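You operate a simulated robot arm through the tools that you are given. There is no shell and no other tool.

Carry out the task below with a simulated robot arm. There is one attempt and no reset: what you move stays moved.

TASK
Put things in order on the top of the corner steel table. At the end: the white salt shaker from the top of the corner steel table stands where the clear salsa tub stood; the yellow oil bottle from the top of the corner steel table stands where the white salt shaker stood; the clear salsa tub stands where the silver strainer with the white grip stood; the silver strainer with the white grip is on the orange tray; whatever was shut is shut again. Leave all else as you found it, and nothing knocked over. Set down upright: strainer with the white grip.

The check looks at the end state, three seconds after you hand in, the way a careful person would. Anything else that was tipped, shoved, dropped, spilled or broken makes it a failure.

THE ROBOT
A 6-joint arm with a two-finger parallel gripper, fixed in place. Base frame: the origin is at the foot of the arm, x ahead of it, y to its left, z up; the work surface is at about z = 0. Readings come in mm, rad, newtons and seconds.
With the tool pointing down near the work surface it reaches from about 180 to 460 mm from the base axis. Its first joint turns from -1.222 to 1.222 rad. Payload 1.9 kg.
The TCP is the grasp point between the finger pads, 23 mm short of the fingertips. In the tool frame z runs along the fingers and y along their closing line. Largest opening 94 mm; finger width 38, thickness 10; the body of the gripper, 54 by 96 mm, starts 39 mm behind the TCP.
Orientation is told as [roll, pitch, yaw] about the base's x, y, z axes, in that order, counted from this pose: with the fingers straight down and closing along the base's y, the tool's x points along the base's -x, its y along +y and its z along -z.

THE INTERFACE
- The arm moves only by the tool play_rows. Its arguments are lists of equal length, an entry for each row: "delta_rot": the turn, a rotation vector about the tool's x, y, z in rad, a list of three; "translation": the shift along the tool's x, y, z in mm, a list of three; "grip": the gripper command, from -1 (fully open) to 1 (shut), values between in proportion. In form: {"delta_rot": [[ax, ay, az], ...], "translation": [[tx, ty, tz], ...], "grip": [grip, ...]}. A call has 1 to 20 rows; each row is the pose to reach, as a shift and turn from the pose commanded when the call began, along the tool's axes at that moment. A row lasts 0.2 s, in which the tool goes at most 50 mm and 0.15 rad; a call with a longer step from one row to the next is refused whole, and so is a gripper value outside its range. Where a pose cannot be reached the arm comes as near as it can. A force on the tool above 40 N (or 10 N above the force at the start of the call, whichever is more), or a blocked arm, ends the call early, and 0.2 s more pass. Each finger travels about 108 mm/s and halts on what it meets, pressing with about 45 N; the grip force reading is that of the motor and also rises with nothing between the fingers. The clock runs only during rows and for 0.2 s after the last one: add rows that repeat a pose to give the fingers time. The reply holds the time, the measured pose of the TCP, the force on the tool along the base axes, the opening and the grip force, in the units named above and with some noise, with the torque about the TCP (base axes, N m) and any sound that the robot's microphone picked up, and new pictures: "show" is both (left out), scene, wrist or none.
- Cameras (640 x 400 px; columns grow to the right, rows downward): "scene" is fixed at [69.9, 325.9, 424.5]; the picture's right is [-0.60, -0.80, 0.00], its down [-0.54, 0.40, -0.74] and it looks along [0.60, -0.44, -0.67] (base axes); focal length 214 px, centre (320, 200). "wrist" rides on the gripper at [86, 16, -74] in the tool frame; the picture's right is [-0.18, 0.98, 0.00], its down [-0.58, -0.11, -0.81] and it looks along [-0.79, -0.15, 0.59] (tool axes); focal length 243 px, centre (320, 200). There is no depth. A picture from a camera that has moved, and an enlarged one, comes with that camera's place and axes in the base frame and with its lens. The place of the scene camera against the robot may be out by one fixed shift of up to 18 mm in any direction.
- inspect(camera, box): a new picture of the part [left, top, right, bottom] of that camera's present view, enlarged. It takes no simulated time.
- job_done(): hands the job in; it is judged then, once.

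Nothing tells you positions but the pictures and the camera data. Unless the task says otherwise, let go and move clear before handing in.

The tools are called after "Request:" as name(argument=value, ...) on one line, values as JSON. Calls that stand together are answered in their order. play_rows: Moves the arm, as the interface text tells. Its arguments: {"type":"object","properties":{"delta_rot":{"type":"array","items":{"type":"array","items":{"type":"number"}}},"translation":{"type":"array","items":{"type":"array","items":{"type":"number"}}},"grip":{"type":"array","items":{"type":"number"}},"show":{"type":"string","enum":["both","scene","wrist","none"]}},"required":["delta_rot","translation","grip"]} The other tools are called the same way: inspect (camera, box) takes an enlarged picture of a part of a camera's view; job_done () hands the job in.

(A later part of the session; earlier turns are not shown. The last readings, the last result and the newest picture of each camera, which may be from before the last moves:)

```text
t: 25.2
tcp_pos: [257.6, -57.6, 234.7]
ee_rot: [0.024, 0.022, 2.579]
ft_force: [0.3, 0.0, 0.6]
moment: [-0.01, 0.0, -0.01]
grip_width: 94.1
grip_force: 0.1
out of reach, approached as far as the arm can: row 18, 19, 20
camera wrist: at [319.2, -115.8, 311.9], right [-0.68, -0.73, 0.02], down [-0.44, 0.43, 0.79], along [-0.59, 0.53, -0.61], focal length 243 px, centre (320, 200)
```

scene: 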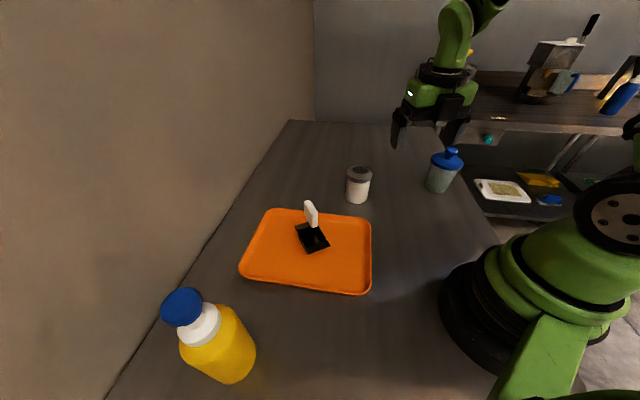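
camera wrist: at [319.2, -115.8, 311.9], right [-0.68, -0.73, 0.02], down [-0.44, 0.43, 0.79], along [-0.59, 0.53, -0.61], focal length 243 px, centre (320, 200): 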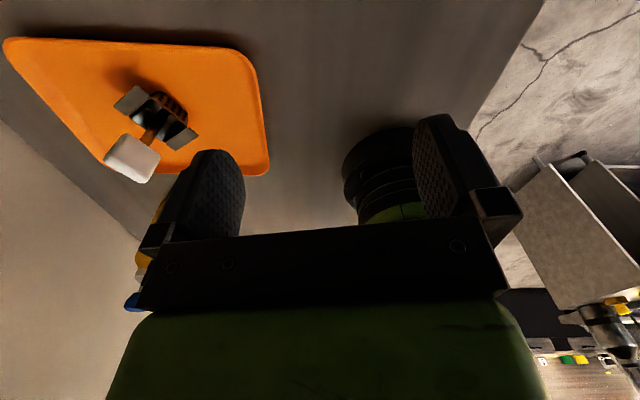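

The half turn stops about 20° short, so the last joint is limited to roughly ±2.8 rad. I'll look closely at the wrist's build to choose a reachable side approach.

Request:
inspect(camera="scene", box=[370, 0, 640, 180])

Request:
inspect(camera="scene", box=[420, 160, 640, 400])

```text
2.22 times, centred on (505, 90) of scene
camera zoom: at [69.9, 325.9, 424.5], right [-0.6, -0.8, 0.0], down [-0.54, 0.4, -0.74], along [0.6, -0.44, -0.67], focal length 477 px, centre (-91, 444)
```

zoom: 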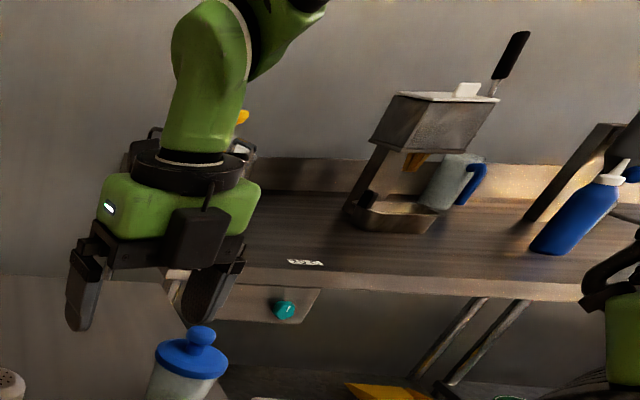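

```text
1.67 times, centred on (530, 280) of scene
camera zoom: at [69.9, 325.9, 424.5], right [-0.6, -0.8, 0.0], down [-0.54, 0.4, -0.74], along [0.6, -0.44, -0.67], focal length 358 px, centre (-30, 67)
```

zoom: 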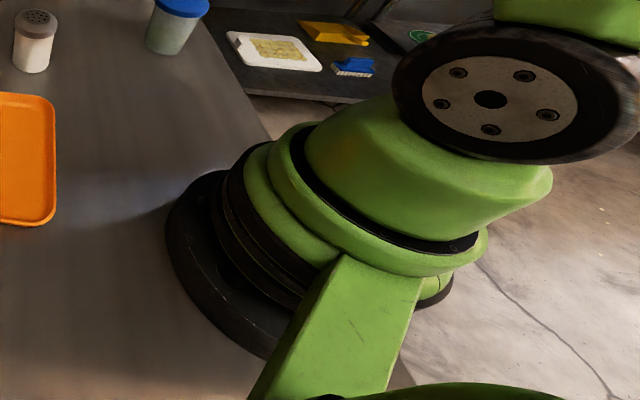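

The wrist can point the fingers sideways with the camera on top if I approach across the arm's plane rather than along it. First I'll undo part of the turn (to yaw about 1.69) and see which pose counts as the commanded one.

Request:
play_rows(delta_rot=[[0, 0, 0.1], [0, 0, 0.2], [0, 0, 0.3], [0, 0, 0.3]], translation=[[0, 0, 0], [0, 0, 0], [0, 0, 0], [0, 0, 0]], grip=[-1, -1, -1, -1], show="scene")

```text
t: 26.2
tcp_pos: [257.8, -56.1, 236.6]
ee_rot: [0.0, 0.0, 2.297]
ft_force: [0.0, -0.3, 0.6]
moment: [-0.02, 0.01, 0.02]
grip_width: 94.1
grip_force: 0.1
```

scene: 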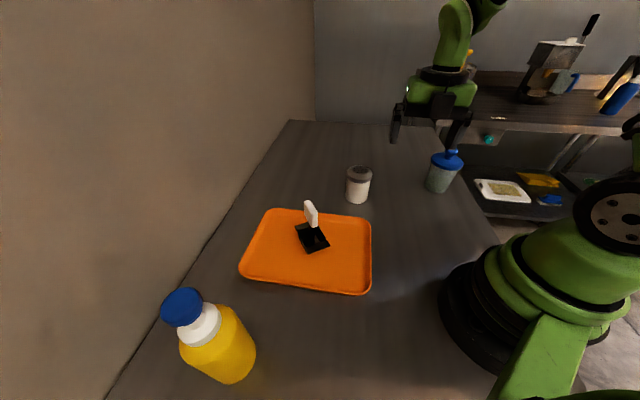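

The commanded pose follows the reached one, good. Now to yaw 1.69 at about (256,-134,235), in free space north of the tub.

Request:
play_rows(delta_rot=[[0, 0, 0.12], [0, 0, 0.24], [0, 0, 0.365], [0, 0, 0.486], [0, 0, 0.607], [0, 0, 0.607]], translation=[[11.4, 10.7, 0], [22.8, 21.3, 0], [34.2, 32, 0], [45.6, 42.6, 0], [57, 53.3, 0], [57, 53.3, 0]], grip=[-1, -1, -1, -1, -1, -1], show="scene")

```text
t: 27.6
tcp_pos: [256.4, -132.3, 237.9]
ee_rot: [0.0, -0.001, 1.688]
ft_force: [0.4, -0.1, -0.4]
moment: [-0.03, -0.02, 0.01]
grip_width: 93.7
grip_force: 0.0
```

scene: 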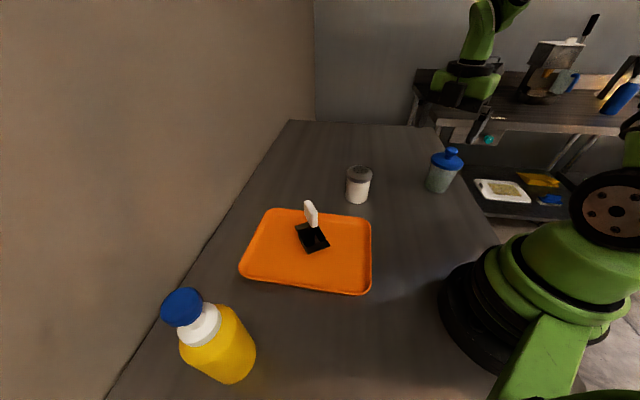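

Now I pitch the fingers up by 75° towards the tub, in place, at this height.

Request:
play_rows(delta_rot=[[0, 0.131, 0], [0, 0.262, 0], [0, 0.393, 0], [0, 0.524, 0], [0, 0.655, 0], [0, 0.785, 0], [0, 0.916, 0], [0, 1.047, 0], [0, 1.178, 0], [0, 1.309, 0], [0, 1.309, 0]], translation=[[0, 0, 0], [0, 0, 0], [0, 0, 0], [0, 0, 0], [0, 0, 0], [0, 0, 0], [0, 0, 0], [0, 0, 0], [0, 0, 0], [0, 0, 0], [0, 0, 0]], grip=[-1, -1, -1, -1, -1, -1, -1, -1, -1, -1, -1])

```text
t: 30.0
tcp_pos: [257.4, -132.7, 236.1]
ee_rot: [0.0, 1.309, 1.689]
ft_force: [0.3, -0.1, -0.1]
moment: [0.02, -0.01, 0.0]
grip_width: 94.0
grip_force: 0.0
camera wrist: at [233.6, -86.1, 338.8], right [-0.98, -0.07, -0.18], down [0.0, 0.94, -0.35], along [0.19, -0.35, -0.92], focal length 243 px, centre (320, 200)
```

scene: 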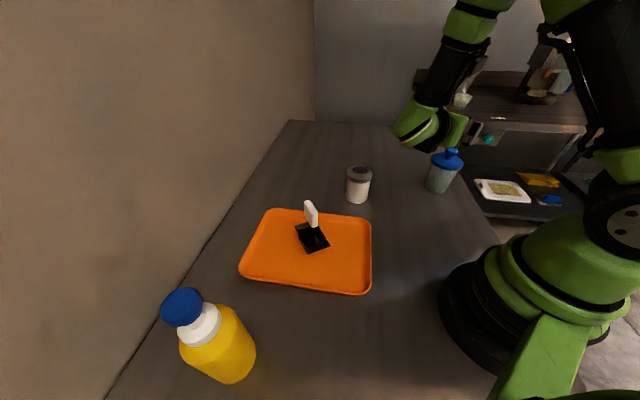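
wrist: 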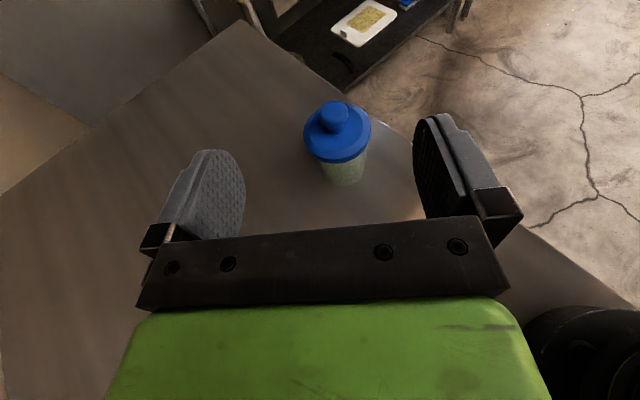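

The sideways pose with the camera on top works, and the tub lies ahead between the fingers. I'll enlarge to measure it.

Request:
inspect(camera="wrist", box=[270, 80, 410, 200])

Request:
inspect(camera="scene", box=[370, 60, 530, 200])

```text
3.33 times, centred on (340, 140) of wrist
camera zoom: at [233.6, -86.1, 338.8], right [-0.98, -0.07, -0.18], down [0.0, 0.94, -0.35], along [0.19, -0.35, -0.92], focal length 809 px, centre (253, 400)
```

zoom: 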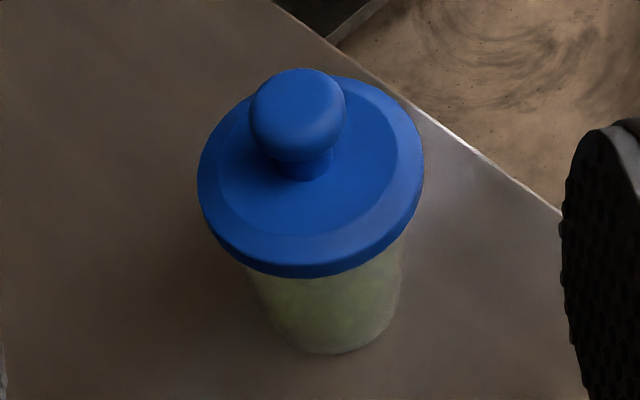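

```text
2.86 times, centred on (450, 130) of scene
camera zoom: at [69.9, 325.9, 424.5], right [-0.6, -0.8, 0.0], down [-0.54, 0.4, -0.74], along [0.6, -0.44, -0.67], focal length 613 px, centre (-51, 400)
```

zoom: 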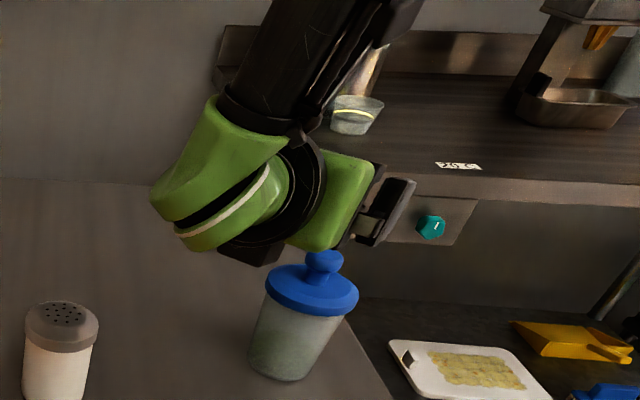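

The tub's axis is at about (270.5,-267), lid radius 41 mm, body about 31 to 36 mm. I'll lower to z≈47 while still 135 mm short of it.

Request:
play_rows(delta_rot=[[0, 0, 0], [0, 0, 0], [0, 0, 0], [0, 0, 0], [0, 0, 0], [0, 0, 0]], translation=[[-36.5, 0.4, 9.8], [-73, 0.8, 19.6], [-109.6, 1.2, 29.3], [-146.1, 1.6, 39.1], [-182.6, 2, 48.9], [-182.6, 2, 48.9]], grip=[-1, -1, -1, -1, -1, -1])

Request:
inspect(camera="wrist", box=[180, 0, 480, 220])

Request:
inspect(camera="scene", box=[370, 100, 530, 240])

```text
t: 31.4
tcp_pos: [260.9, -134.5, 48.5]
ee_rot: [-0.005, 1.308, 1.69]
ft_force: [0.5, -0.4, 0.9]
moment: [0.03, 0.02, -0.02]
grip_width: 93.9
grip_force: 0.0
camera wrist: at [237.9, -89.1, 151.8], right [-0.98, -0.07, -0.18], down [0.0, 0.94, -0.35], along [0.19, -0.34, -0.92], focal length 243 px, centre (320, 200)
```

scene: 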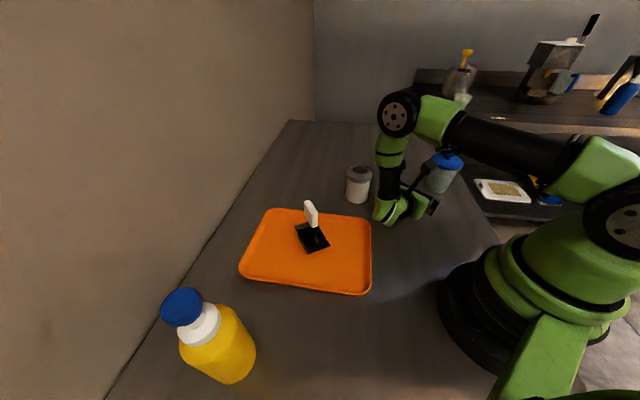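
wrist: 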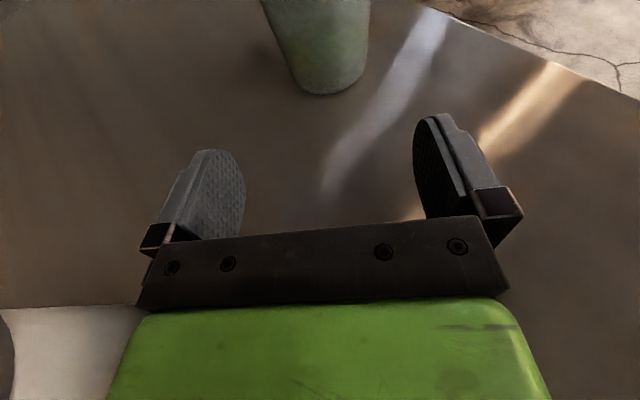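

```text
1.82 times, centred on (330, 110) of wrist
camera zoom: at [237.9, -89.1, 151.8], right [-0.98, -0.07, -0.18], down [0.0, 0.94, -0.35], along [0.19, -0.34, -0.92], focal length 441 px, centre (302, 364)
```

zoom: 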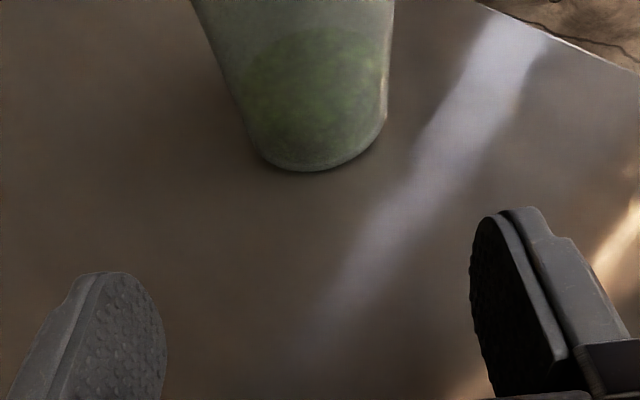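

```text
2.86 times, centred on (450, 170) of scene
camera zoom: at [69.9, 325.9, 424.5], right [-0.6, -0.8, 0.0], down [-0.54, 0.4, -0.74], along [0.6, -0.44, -0.67], focal length 613 px, centre (-51, 286)
```

zoom: 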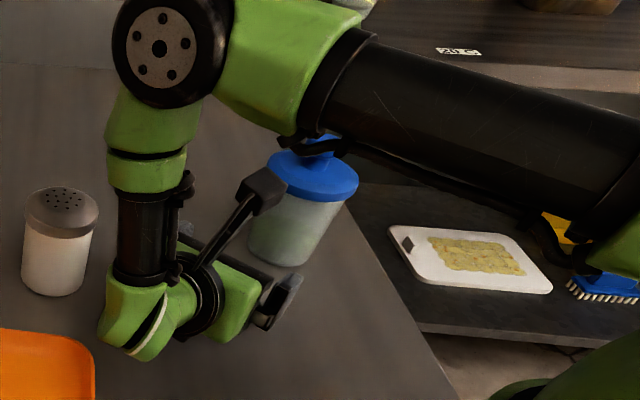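

I'm 130 mm short of the tub at the right height. I'll hold still briefly to get a settled pose reading before advancing.

Request:
play_rows(delta_rot=[[0, 0, 0], [0, 0, 0], [0, 0, 0]], translation=[[0, 0, 0], [0, 0, 0], [0, 0, 0]], grip=[-1, -1, -1], show="none")

Request:
play_rows(delta_rot=[[0, 0, 0], [0, 0, 0], [0, 0, 0]], translation=[[0, 0, 0], [0, 0, 0], [0, 0, 0]], grip=[-1, -1, -1], show="none")

```text
t: 32.2
tcp_pos: [261.3, -135.1, 49.1]
ee_rot: [-0.002, 1.308, 1.689]
ft_force: [-1.6, -0.1, 0.2]
moment: [0.01, 0.0, -0.02]
grip_width: 94.0
grip_force: 0.1
```

```text
t: 33.0
tcp_pos: [261.4, -134.8, 49.0]
ee_rot: [0.001, 1.309, 1.69]
ft_force: [0.2, 0.1, 0.4]
moment: [-0.02, 0.0, -0.01]
grip_width: 94.0
grip_force: 0.0
```

The settled pose is (261.3,-134.9,49), so the tub lies about 6 mm to the side of the tool's line. I'll correct that while advancing 70 mm.

Request:
play_rows(delta_rot=[[0, 0, 0], [0, 0, 0], [0, 0, 0], [0, 0, 0]], translation=[[5, 3, 23], [10, 6, 46], [14.8, 6.3, 69], [14.8, 6.3, 69]], grip=[-1, -1, -1, -1])

Request:
inspect(camera="scene", box=[370, 100, 530, 240])

```text
t: 34.0
tcp_pos: [259.9, -202.4, 44.5]
ee_rot: [-0.003, 1.309, 1.69]
ft_force: [-0.7, 0.1, 0.6]
moment: [-0.03, 0.0, -0.01]
grip_width: 94.0
grip_force: 0.1
camera wrist: at [236.2, -157.0, 147.2], right [-0.98, -0.07, -0.18], down [0.0, 0.94, -0.35], along [0.19, -0.35, -0.92], focal length 243 px, centre (320, 200)
```

scene: 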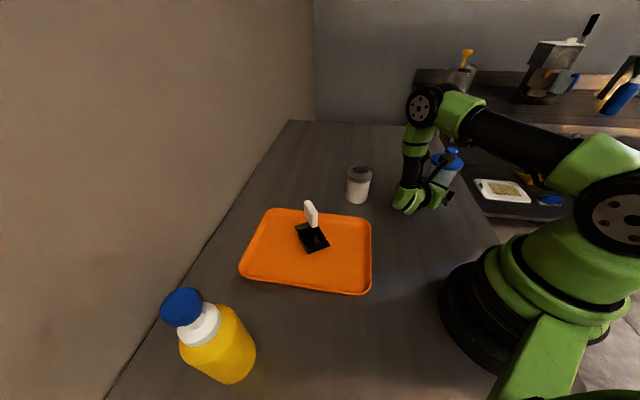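
wrist: 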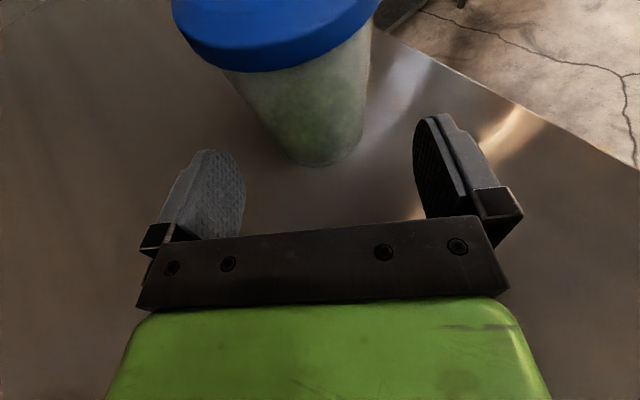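

```text
2.86 times, centred on (450, 170) of scene
camera zoom: at [69.9, 325.9, 424.5], right [-0.6, -0.8, 0.0], down [-0.54, 0.4, -0.74], along [0.6, -0.44, -0.67], focal length 613 px, centre (-51, 286)
```

zoom: 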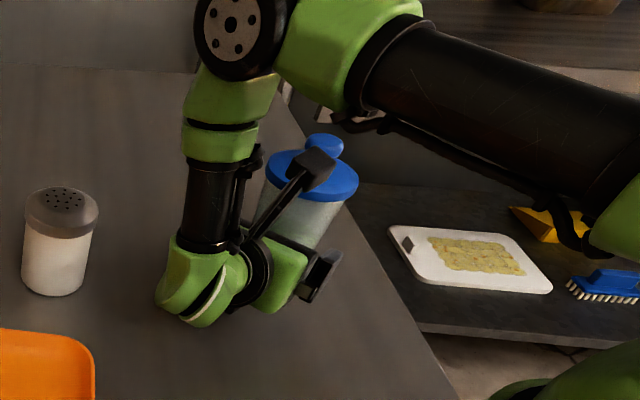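

Fingers straddle the tub's line with about a 2 mm side error. I'll correct it and advance the last 51 mm so the pads sit either side of the body, below the lid.

Request:
play_rows(delta_rot=[[0, 0, 0], [0, 0, 0], [0, 0, 0], [0, 0, 0], [0, 0, 0]], translation=[[3, -2.3, 12.5], [6, -2.3, 25], [9, -2.3, 37.5], [11.7, -2.3, 49.6], [11.7, -2.3, 49.6]], grip=[-1, -1, -1, -1, -1])

Request:
inspect(camera="scene", box=[400, 120, 500, 220])

```text
t: 35.2
tcp_pos: [266.8, -252.1, 43.7]
ee_rot: [-0.001, 1.309, 1.691]
ft_force: [0.0, 0.2, -0.5]
moment: [0.02, -0.02, 0.0]
grip_width: 94.0
grip_force: 0.1
camera wrist: at [243.3, -207.0, 147.3], right [-0.98, -0.07, -0.18], down [0.0, 0.94, -0.35], along [0.19, -0.35, -0.92], focal length 243 px, centre (320, 200)
```

scene: 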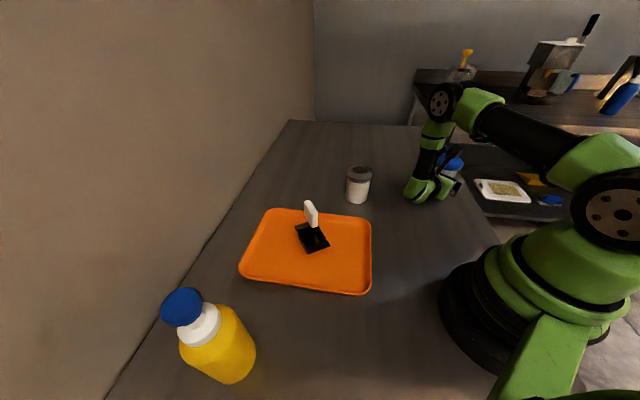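
wrist: 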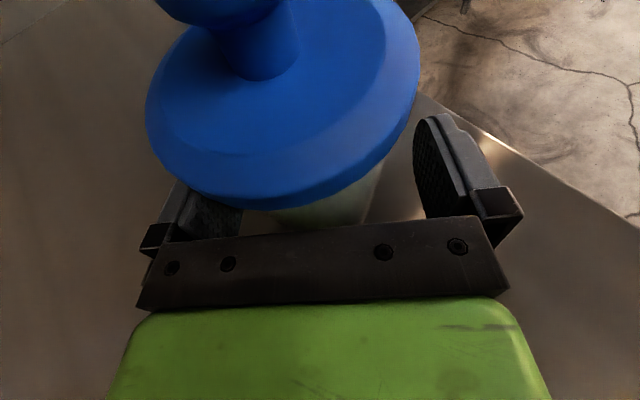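

```text
4.00 times, centred on (450, 170) of scene
camera zoom: at [69.9, 325.9, 424.5], right [-0.6, -0.8, 0.0], down [-0.54, 0.4, -0.74], along [0.6, -0.44, -0.67], focal length 858 px, centre (-200, 320)
```

zoom: 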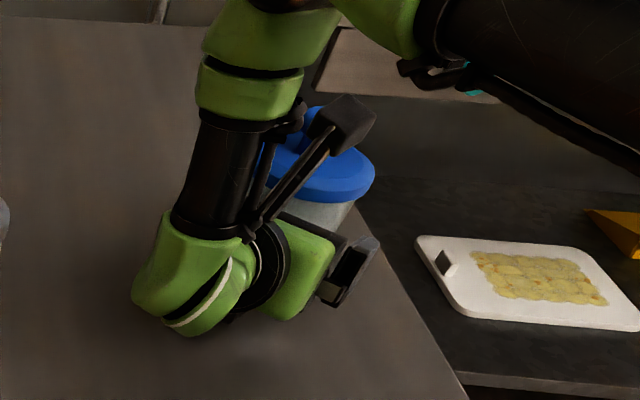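

The pads are beside the tub body at z≈44, palm 24 mm clear of the body. I'll close on it.

Request:
play_rows(delta_rot=[[0, 0, 0], [0, 0, 0], [0, 0, 0], [0, 0, 0]], translation=[[0, 0, 0], [0, 0, 0], [0, 0, 0], [0, 0, 0]], grip=[1, 1, 1, 1])

Request:
inspect(camera="scene", box=[400, 120, 500, 220])

```text
t: 36.2
tcp_pos: [266.5, -252.9, 44.9]
ee_rot: [-0.002, 1.309, 1.691]
ft_force: [1.2, -0.7, 2.6]
moment: [-0.07, 0.03, 0.01]
grip_width: 73.0
grip_force: 44.9
camera wrist: at [243.2, -206.8, 147.4], right [-0.98, -0.07, -0.18], down [0.0, 0.94, -0.35], along [0.19, -0.35, -0.92], focal length 243 px, centre (320, 200)
```

scene: 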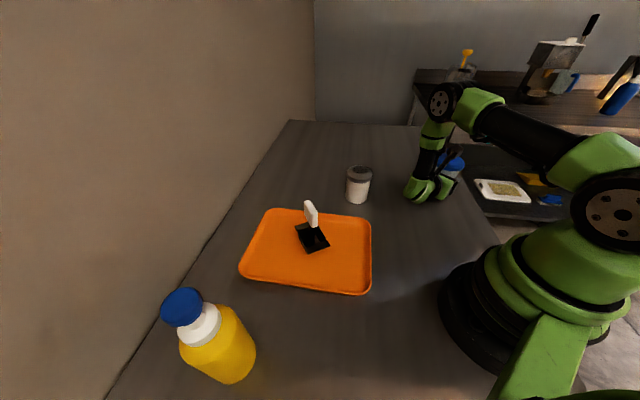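
wrist: 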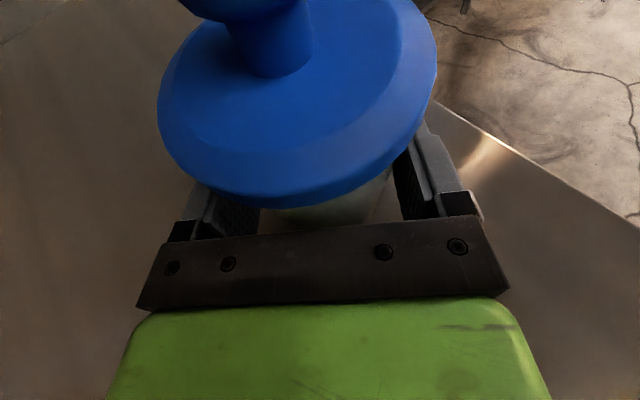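

```text
4.00 times, centred on (450, 170) of scene
camera zoom: at [69.9, 325.9, 424.5], right [-0.6, -0.8, 0.0], down [-0.54, 0.4, -0.74], along [0.6, -0.44, -0.67], focal length 858 px, centre (-200, 320)
```

zoom: 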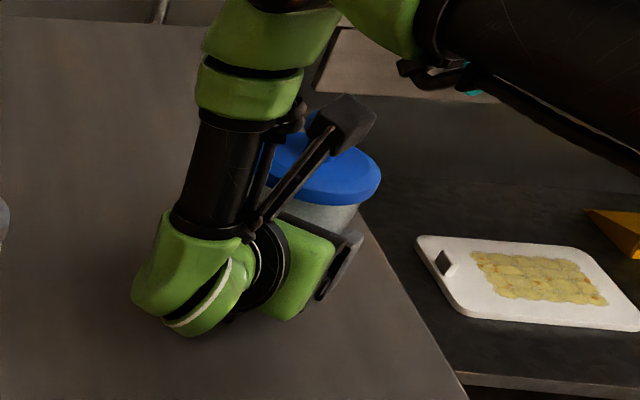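

The fingers hold the tub at 73 mm (it shifted a few millimetres sideways when centred by the pads). I'll lift gently 15 mm and check.

Request:
play_rows(delta_rot=[[0, 0, 0], [0, 0, 0], [0, 0, 0], [0, 0, 0]], translation=[[4.8, 0, -1.3], [9.7, 0, -2.6], [14.5, 0, -3.9], [14.5, 0, -3.9]], grip=[1, 1, 1, 1])

Request:
inspect(camera="scene", box=[400, 120, 500, 220])

```text
t: 37.2
tcp_pos: [266.2, -254.4, 59.9]
ee_rot: [-0.002, 1.309, 1.69]
ft_force: [0.6, -0.4, -0.7]
moment: [0.01, 0.02, 0.03]
grip_width: 73.2
grip_force: 44.7
camera wrist: at [242.3, -207.5, 161.8], right [-0.98, -0.07, -0.18], down [0.0, 0.94, -0.35], along [0.19, -0.34, -0.92], focal length 243 px, centre (320, 200)
```

scene: 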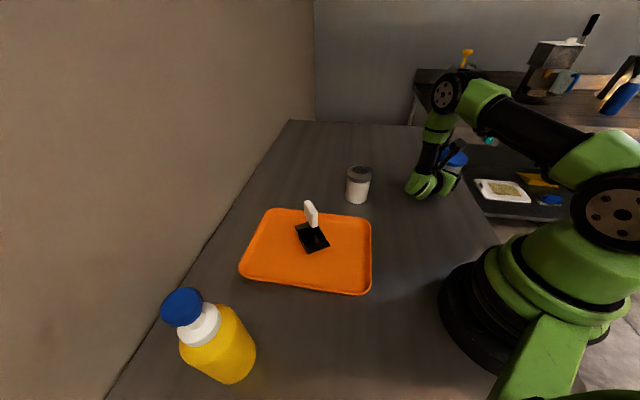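
wrist: 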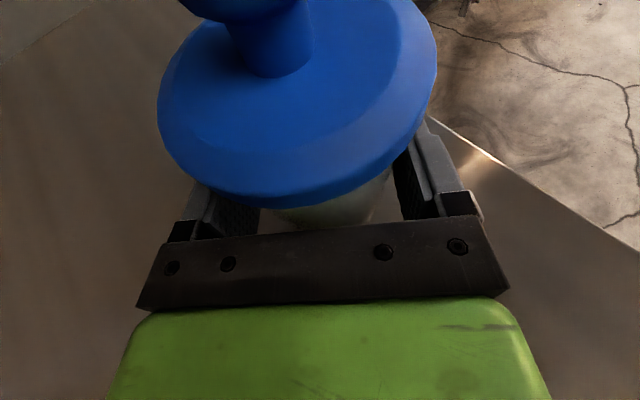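

```text
4.00 times, centred on (450, 170) of scene
camera zoom: at [69.9, 325.9, 424.5], right [-0.6, -0.8, 0.0], down [-0.54, 0.4, -0.74], along [0.6, -0.44, -0.67], focal length 858 px, centre (-200, 320)
```

zoom: 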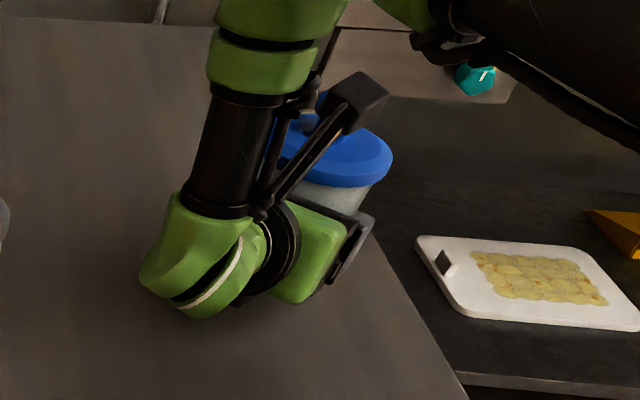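

The tub is up with its lid on and upright. I'll lift a little more and carry it halfway towards the strainer's old place, watching for reach warnings.

Request:
play_rows(delta_rot=[[0, 0, 0], [0, 0, 0], [0, 0, 0], [0, 0, 0], [0, 0, 0], [0, 0, 0], [0, 0, 0]], translation=[[17, 0, -4.5], [34, 0, -9], [27.9, 2, -31.9], [21.8, 3.9, -54.7], [15.6, 5.9, -77.5], [9.5, 7.9, -100.4], [9.5, 7.9, -100.4]], grip=[1, 1, 1, 1, 1, 1, 1])

```text
t: 38.8
tcp_pos: [246.2, -162.0, 92.7]
ee_rot: [-0.001, 1.309, 1.689]
ft_force: [-0.6, -0.5, -1.3]
moment: [0.0, -0.01, 0.0]
grip_width: 73.3
grip_force: 45.1
camera wrist: at [221.9, -115.2, 194.9], right [-0.98, -0.07, -0.18], down [0.0, 0.94, -0.35], along [0.19, -0.35, -0.92], focal length 243 px, centre (320, 200)
```

scene: 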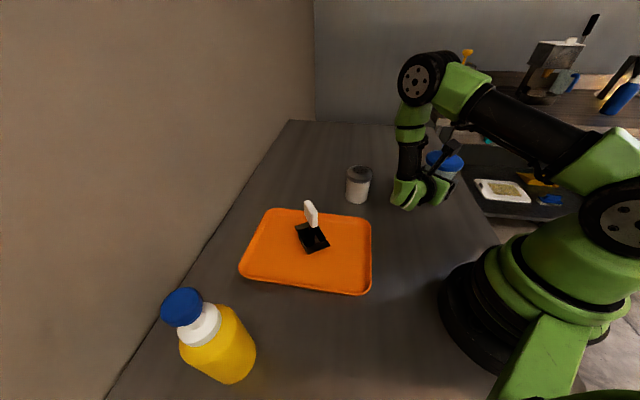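
wrist: 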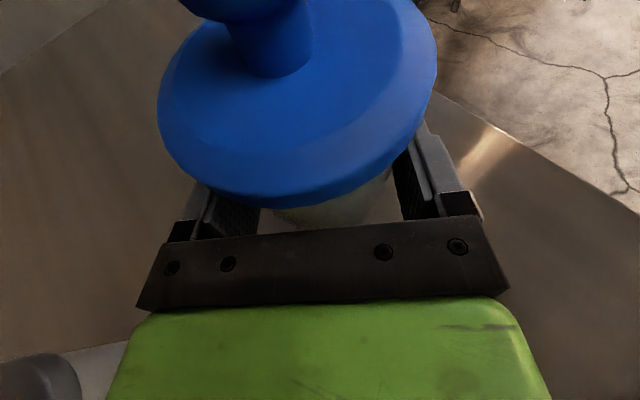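

No reach trouble so far; I'll carry it the rest of the way at the same height.

Request:
play_rows(delta_rot=[[0, 0, 0], [0, 0, 0], [0, 0, 0], [0, 0, 0], [0, 0, 0]], translation=[[-6.2, 1.8, -23], [-12.3, 3.5, -46], [-18.5, 5.3, -69], [-24.6, 7, -91.9], [-24.6, 7, -91.9]], grip=[1, 1, 1, 1, 1])

Request:
inspect(camera="scene", box=[340, 100, 500, 260])

```text
t: 40.0
tcp_pos: [228.0, -65.6, 92.0]
ee_rot: [0.001, 1.308, 1.692]
ft_force: [-0.3, -1.0, -1.2]
moment: [0.04, 0.03, 0.01]
grip_width: 73.3
grip_force: 44.6
camera wrist: at [203.7, -19.6, 194.4], right [-0.98, -0.07, -0.18], down [0.0, 0.94, -0.35], along [0.19, -0.34, -0.92], focal length 243 px, centre (320, 200)
```

scene: 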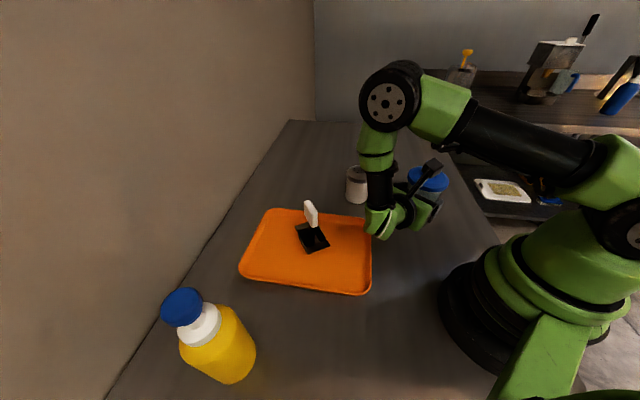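
wrist: 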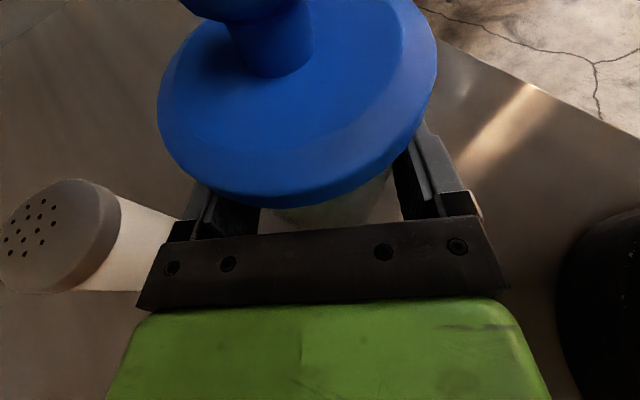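

```text
2.50 times, centred on (420, 180) of scene
camera zoom: at [69.9, 325.9, 424.5], right [-0.6, -0.8, 0.0], down [-0.54, 0.4, -0.74], along [0.6, -0.44, -0.67], focal length 536 px, centre (70, 250)
```

zoom: 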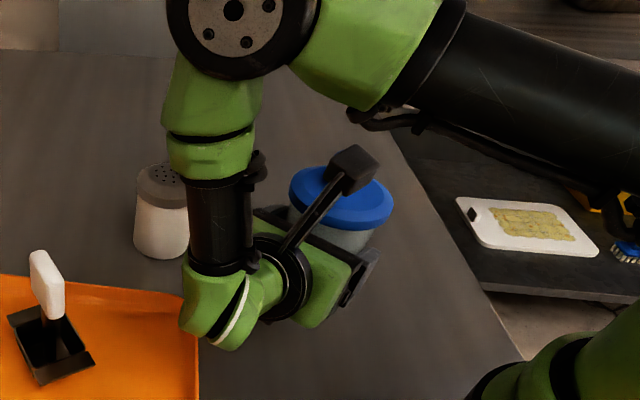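

The tub is now over the strainer's old place, axis at about (230,-81). I'll lower it to about 8 mm above the table.

Request:
play_rows(delta_rot=[[0, 0, 0], [0, 0, 0], [0, 0, 0], [0, 0, 0]], translation=[[-14.5, 0, 3.9], [-29, 0, 7.8], [-38.6, 0, 10.4], [-38.6, 0, 10.4]], grip=[1, 1, 1, 1])

Request:
inspect(camera="scene", box=[340, 120, 500, 280])

```text
t: 41.0
tcp_pos: [227.8, -66.4, 51.2]
ee_rot: [-0.002, 1.306, 1.689]
ft_force: [-0.7, 0.2, -1.0]
moment: [-0.03, 0.02, -0.03]
grip_width: 73.0
grip_force: 45.0
camera wrist: at [204.6, -21.3, 155.1], right [-0.98, -0.07, -0.18], down [0.0, 0.94, -0.35], along [0.19, -0.34, -0.92], focal length 243 px, centre (320, 200)
```

scene: 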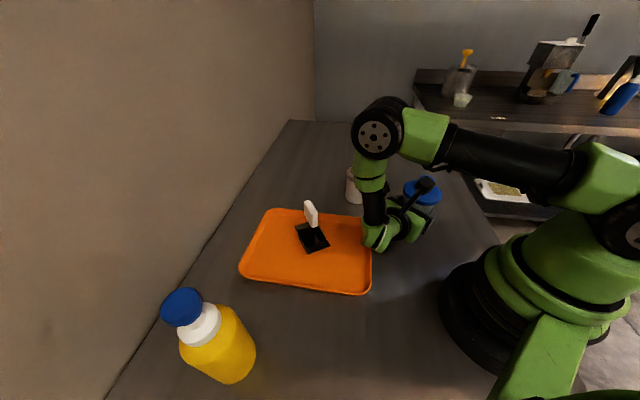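
wrist: 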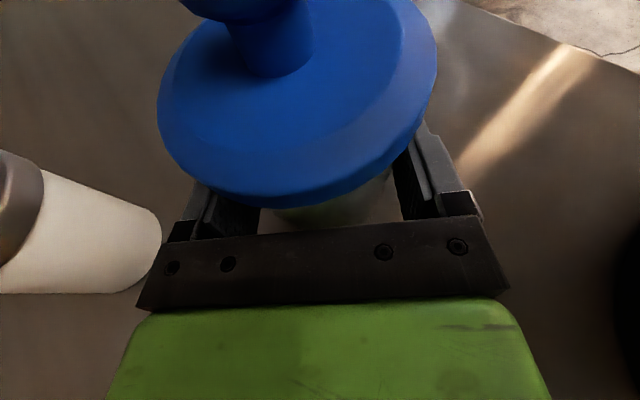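

```text
2.50 times, centred on (420, 200) of scene
camera zoom: at [69.9, 325.9, 424.5], right [-0.6, -0.8, 0.0], down [-0.54, 0.4, -0.74], along [0.6, -0.44, -0.67], focal length 536 px, centre (70, 200)
```

zoom: 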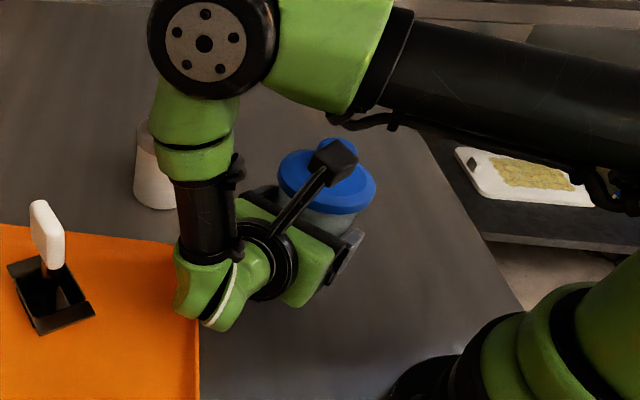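

Still about 6 to 7 mm above the table. I'll ease down in small steps and watch the force.

Request:
play_rows(delta_rot=[[0, 0, 0], [0, 0, 0], [0, 0, 0]], translation=[[-1.9, 0, 0.5], [-3.9, 0, 1], [-3.9, 0, 1]], grip=[1, 1, 1], show="none")

Request:
play_rows(delta_rot=[[0, 0, 0], [0, 0, 0]], translation=[[-1.2, 0, 0.3], [-1.2, 0, 0.3]], grip=[1, 1], show="none")

```text
t: 41.8
tcp_pos: [228.9, -67.4, 48.0]
ee_rot: [0.0, 1.309, 1.69]
ft_force: [0.4, 0.1, -0.9]
moment: [0.0, 0.0, 0.01]
grip_width: 73.2
grip_force: 45.4
```

```text
t: 42.4
tcp_pos: [228.6, -66.0, 47.5]
ee_rot: [-0.001, 1.309, 1.689]
ft_force: [0.4, -0.2, -0.5]
moment: [0.03, -0.02, -0.01]
grip_width: 73.1
grip_force: 45.0
```

Request:
play_rows(delta_rot=[[0, 0, 0], [0, 0, 0]], translation=[[-1.2, 0, 0.3], [-1.2, 0, 0.3]], grip=[1, 1], show="none")

Request:
play_rows(delta_rot=[[0, 0, 0], [0, 0, 0]], translation=[[-1, 0, 0.3], [-1, 0, 0.3]], grip=[1, 1], show="none")

```text
t: 43.0
tcp_pos: [230.0, -65.4, 44.7]
ee_rot: [-0.003, 1.309, 1.689]
ft_force: [0.5, -0.7, -0.9]
moment: [0.01, 0.02, 0.01]
grip_width: 73.0
grip_force: 45.1
```

```text
t: 43.6
tcp_pos: [228.2, -66.4, 45.2]
ee_rot: [0.001, 1.31, 1.691]
ft_force: [0.1, -0.3, -0.8]
moment: [0.0, -0.03, 0.01]
grip_width: 72.9
grip_force: 45.1
```

Still hanging free (force about -0.8 N). Another millimetre at a time.

Request:
play_rows(delta_rot=[[0, 0, 0], [0, 0, 0]], translation=[[-1, 0, 0.3], [-1, 0, 0.3]], grip=[1, 1], show="none")

Request:
play_rows(delta_rot=[[0, 0, 0], [0, 0, 0]], translation=[[-0.7, 0, 0.2], [-0.7, 0, 0.2]], grip=[1, 1], show="both")

```text
t: 44.2
tcp_pos: [228.5, -66.6, 44.4]
ee_rot: [-0.007, 1.31, 1.686]
ft_force: [2.0, 1.5, 15.8]
moment: [-0.03, 0.14, 0.0]
grip_width: 73.2
grip_force: 44.5
```

```text
t: 44.8
tcp_pos: [228.3, -67.1, 45.0]
ee_rot: [-0.009, 1.308, 1.683]
ft_force: [5.8, 0.0, 22.0]
moment: [-0.39, -0.08, 0.11]
grip_width: 73.2
grip_force: 45.6
camera wrist: at [204.7, -20.5, 146.8], right [-0.98, -0.07, -0.18], down [0.0, 0.94, -0.35], along [0.19, -0.35, -0.92], focal length 243 px, centre (320, 200)
```

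scene: 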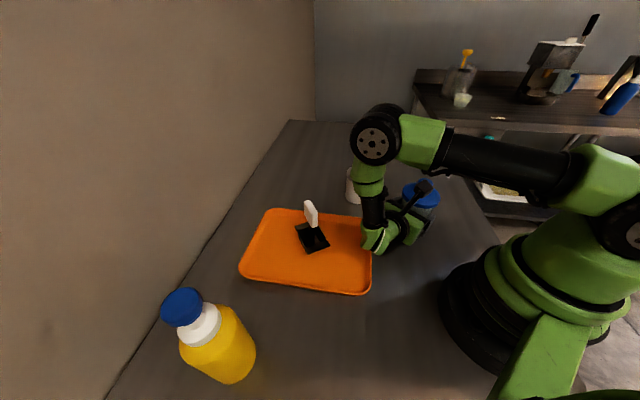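
wrist: 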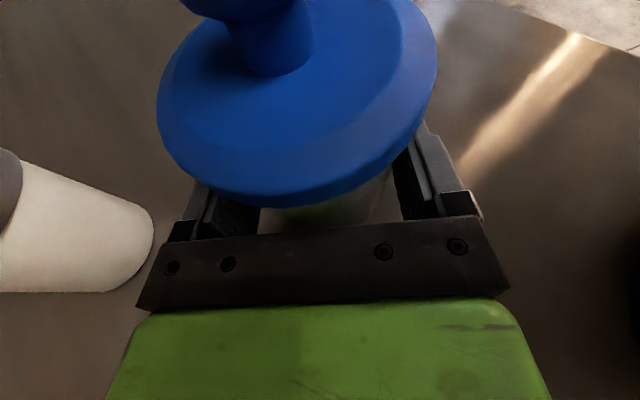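

The tub is on the table (22 N of press). I'll relieve about a millimetre and open the fingers.

Request:
play_rows(delta_rot=[[0, 0, 0], [0, 0, 0], [0, 0, 0], [0, 0, 0], [0, 0, 0]], translation=[[1, 0, -0.3], [1, 0, -0.3], [1, 0, -0.3], [1, 0, -0.3], [1, 0, -0.3]], grip=[1, -0.7, -0.85, -1, -1])

Request:
inspect(camera="scene", box=[340, 120, 500, 280])

```text
t: 46.0
tcp_pos: [228.6, -66.6, 45.5]
ee_rot: [-0.002, 1.307, 1.69]
ft_force: [-1.5, -0.6, 0.2]
moment: [0.01, 0.01, 0.01]
grip_width: 94.0
grip_force: 0.0
camera wrist: at [205.2, -20.2, 147.8], right [-0.98, -0.07, -0.18], down [0.0, 0.94, -0.35], along [0.19, -0.34, -0.92], focal length 243 px, centre (320, 200)
```

scene: 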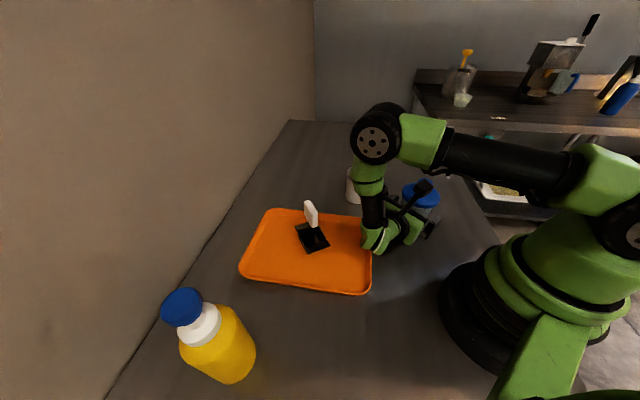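
wrist: 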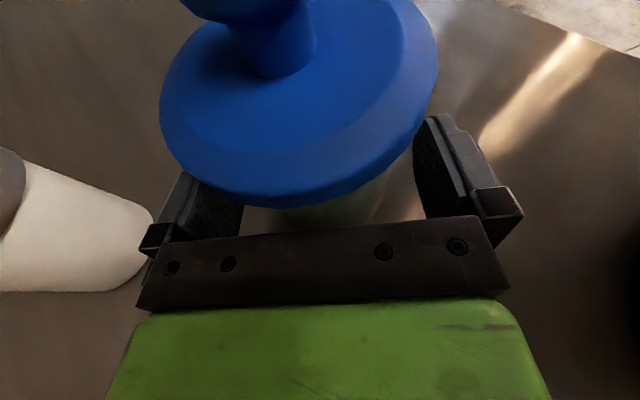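

```text
2.50 times, centred on (420, 200) of scene
camera zoom: at [69.9, 325.9, 424.5], right [-0.6, -0.8, 0.0], down [-0.54, 0.4, -0.74], along [0.6, -0.44, -0.67], focal length 536 px, centre (70, 200)
```

zoom: 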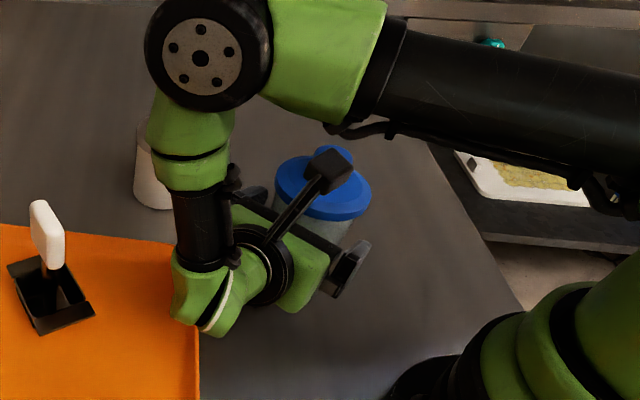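

The tub stands free with its lid on. I'll back straight out along the tool axis, then rise.

Request:
play_rows(delta_rot=[[0, 0, 0], [0, 0, 0], [0, 0, 0], [0, 0, 0], [0, 0, 0], [0, 0, 0]], translation=[[0, 0, -15], [0, 0, -35], [0, 0, -58], [0, 0, -75], [20, 0, -80], [20, 0, -80]], grip=[-1, -1, -1, -1, -1, -1])

Request:
inspect(camera="scene", box=[300, 120, 500, 280])

```text
t: 47.4
tcp_pos: [219.3, 7.4, 87.0]
ee_rot: [0.0, 1.308, 1.691]
ft_force: [-0.5, 1.4, -0.8]
moment: [-0.01, 0.0, 0.02]
grip_width: 94.0
grip_force: 0.0
camera wrist: at [195.8, 52.3, 189.6], right [-0.98, -0.07, -0.18], down [0.0, 0.94, -0.35], along [0.19, -0.35, -0.92], focal length 243 px, centre (320, 200)
```

scene: 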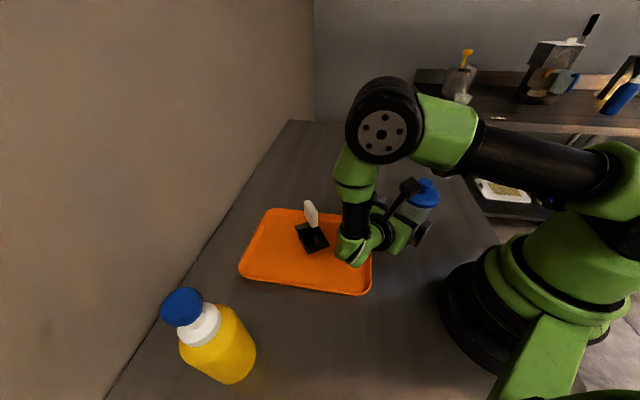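
wrist: 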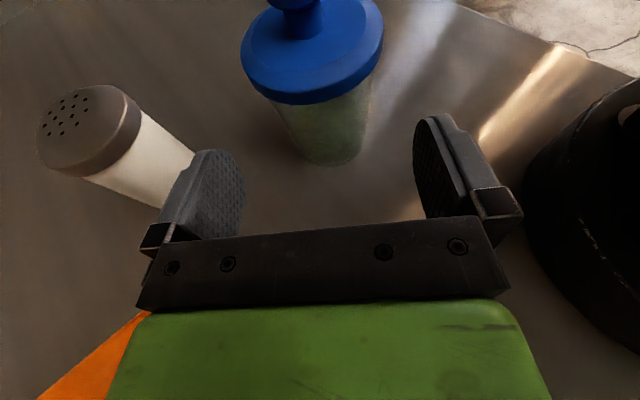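

```text
2.50 times, centred on (400, 200) of scene
camera zoom: at [69.9, 325.9, 424.5], right [-0.6, -0.8, 0.0], down [-0.54, 0.4, -0.74], along [0.6, -0.44, -0.67], focal length 536 px, centre (120, 200)
```

zoom: 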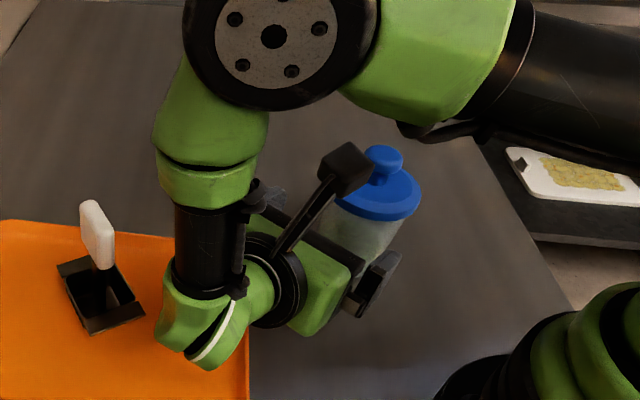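

The tub stands in place with clear space behind the fingers. I'll enlarge the view to verify its position and seat.

Request:
inspect(camera="wrist", box=[220, 0, 420, 180])

Request:
inspect(camera="wrist", box=[30, 70, 220, 220])

```text
2.22 times, centred on (320, 90) of wrist
camera zoom: at [195.8, 52.3, 189.6], right [-0.98, -0.07, -0.18], down [0.0, 0.94, -0.35], along [0.19, -0.35, -0.92], focal length 539 px, centre (320, 444)
```

zoom: 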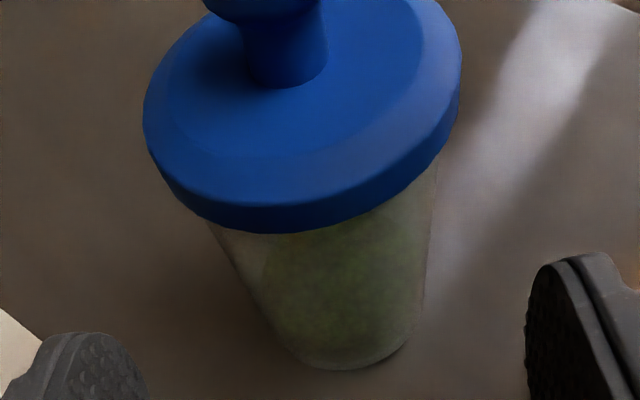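

```text
2.67 times, centred on (125, 145) of wrist
camera zoom: at [195.8, 52.3, 189.6], right [-0.98, -0.07, -0.18], down [0.0, 0.94, -0.35], along [0.19, -0.35, -0.92], focal length 647 px, centre (840, 347)
```

zoom: 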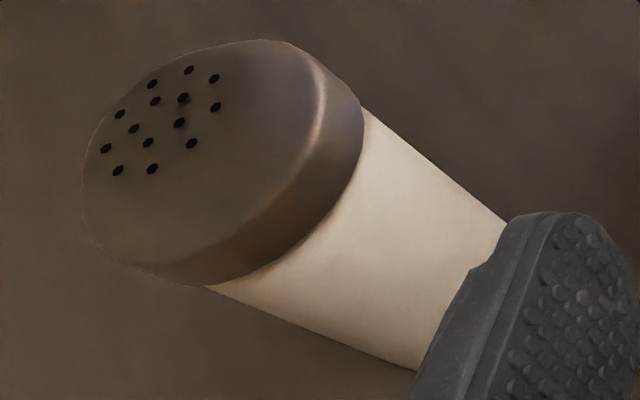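

The tub's position agrees with the strainer's old spot within a few millimetres. Now I'll rise and bring the tool back to pointing straight down.

Request:
play_rows(delta_rot=[[0, 0, 0], [0, 0, 0], [0, 0, 0], [0, 0, 0], [0, -0.131, 0], [0, -0.262, 0], [0, -0.393, 0], [0, -0.524, 0], [0, -0.655, 0], [0, -0.785, 0], [0, -0.916, 0], [0, -1.047, 0], [0, -1.178, 0], [0, -1.309, 0], [0, -1.309, 0]], translation=[[38.6, 0, -10.4], [77.3, 0, -20.7], [115.9, 0, -31.1], [150, 0, -40], [150, 0, -40], [150, 0, -40], [150, 0, -40], [150, 0, -40], [150, 0, -40], [150, 0, -40], [150, 0, -40], [150, 0, -40], [150, 0, -40], [150, 0, -40], [150, 0, -40]], grip=[-1, -1, -1, -1, -1, -1, -1, -1, -1, -1, -1, -1, -1, -1, -1])

```text
t: 50.6
tcp_pos: [220.0, 5.2, 241.0]
ee_rot: [-0.001, -0.004, 1.69]
ft_force: [-0.1, -0.6, 0.3]
moment: [0.01, 0.0, 0.01]
grip_width: 94.1
grip_force: 0.2
camera wrist: at [212.6, -84.7, 314.9], right [-1.0, 0.06, 0.0], down [0.04, 0.59, 0.81], along [0.05, 0.81, -0.59], focal length 243 px, centre (320, 200)
```

scene: 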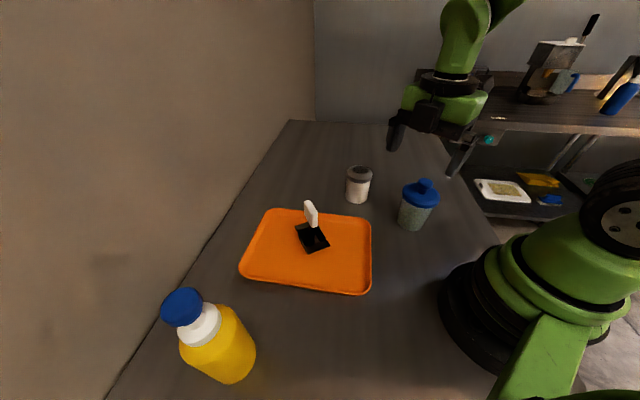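
wrist: 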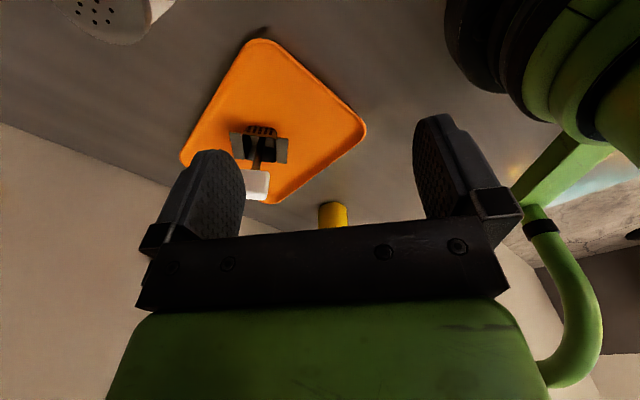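

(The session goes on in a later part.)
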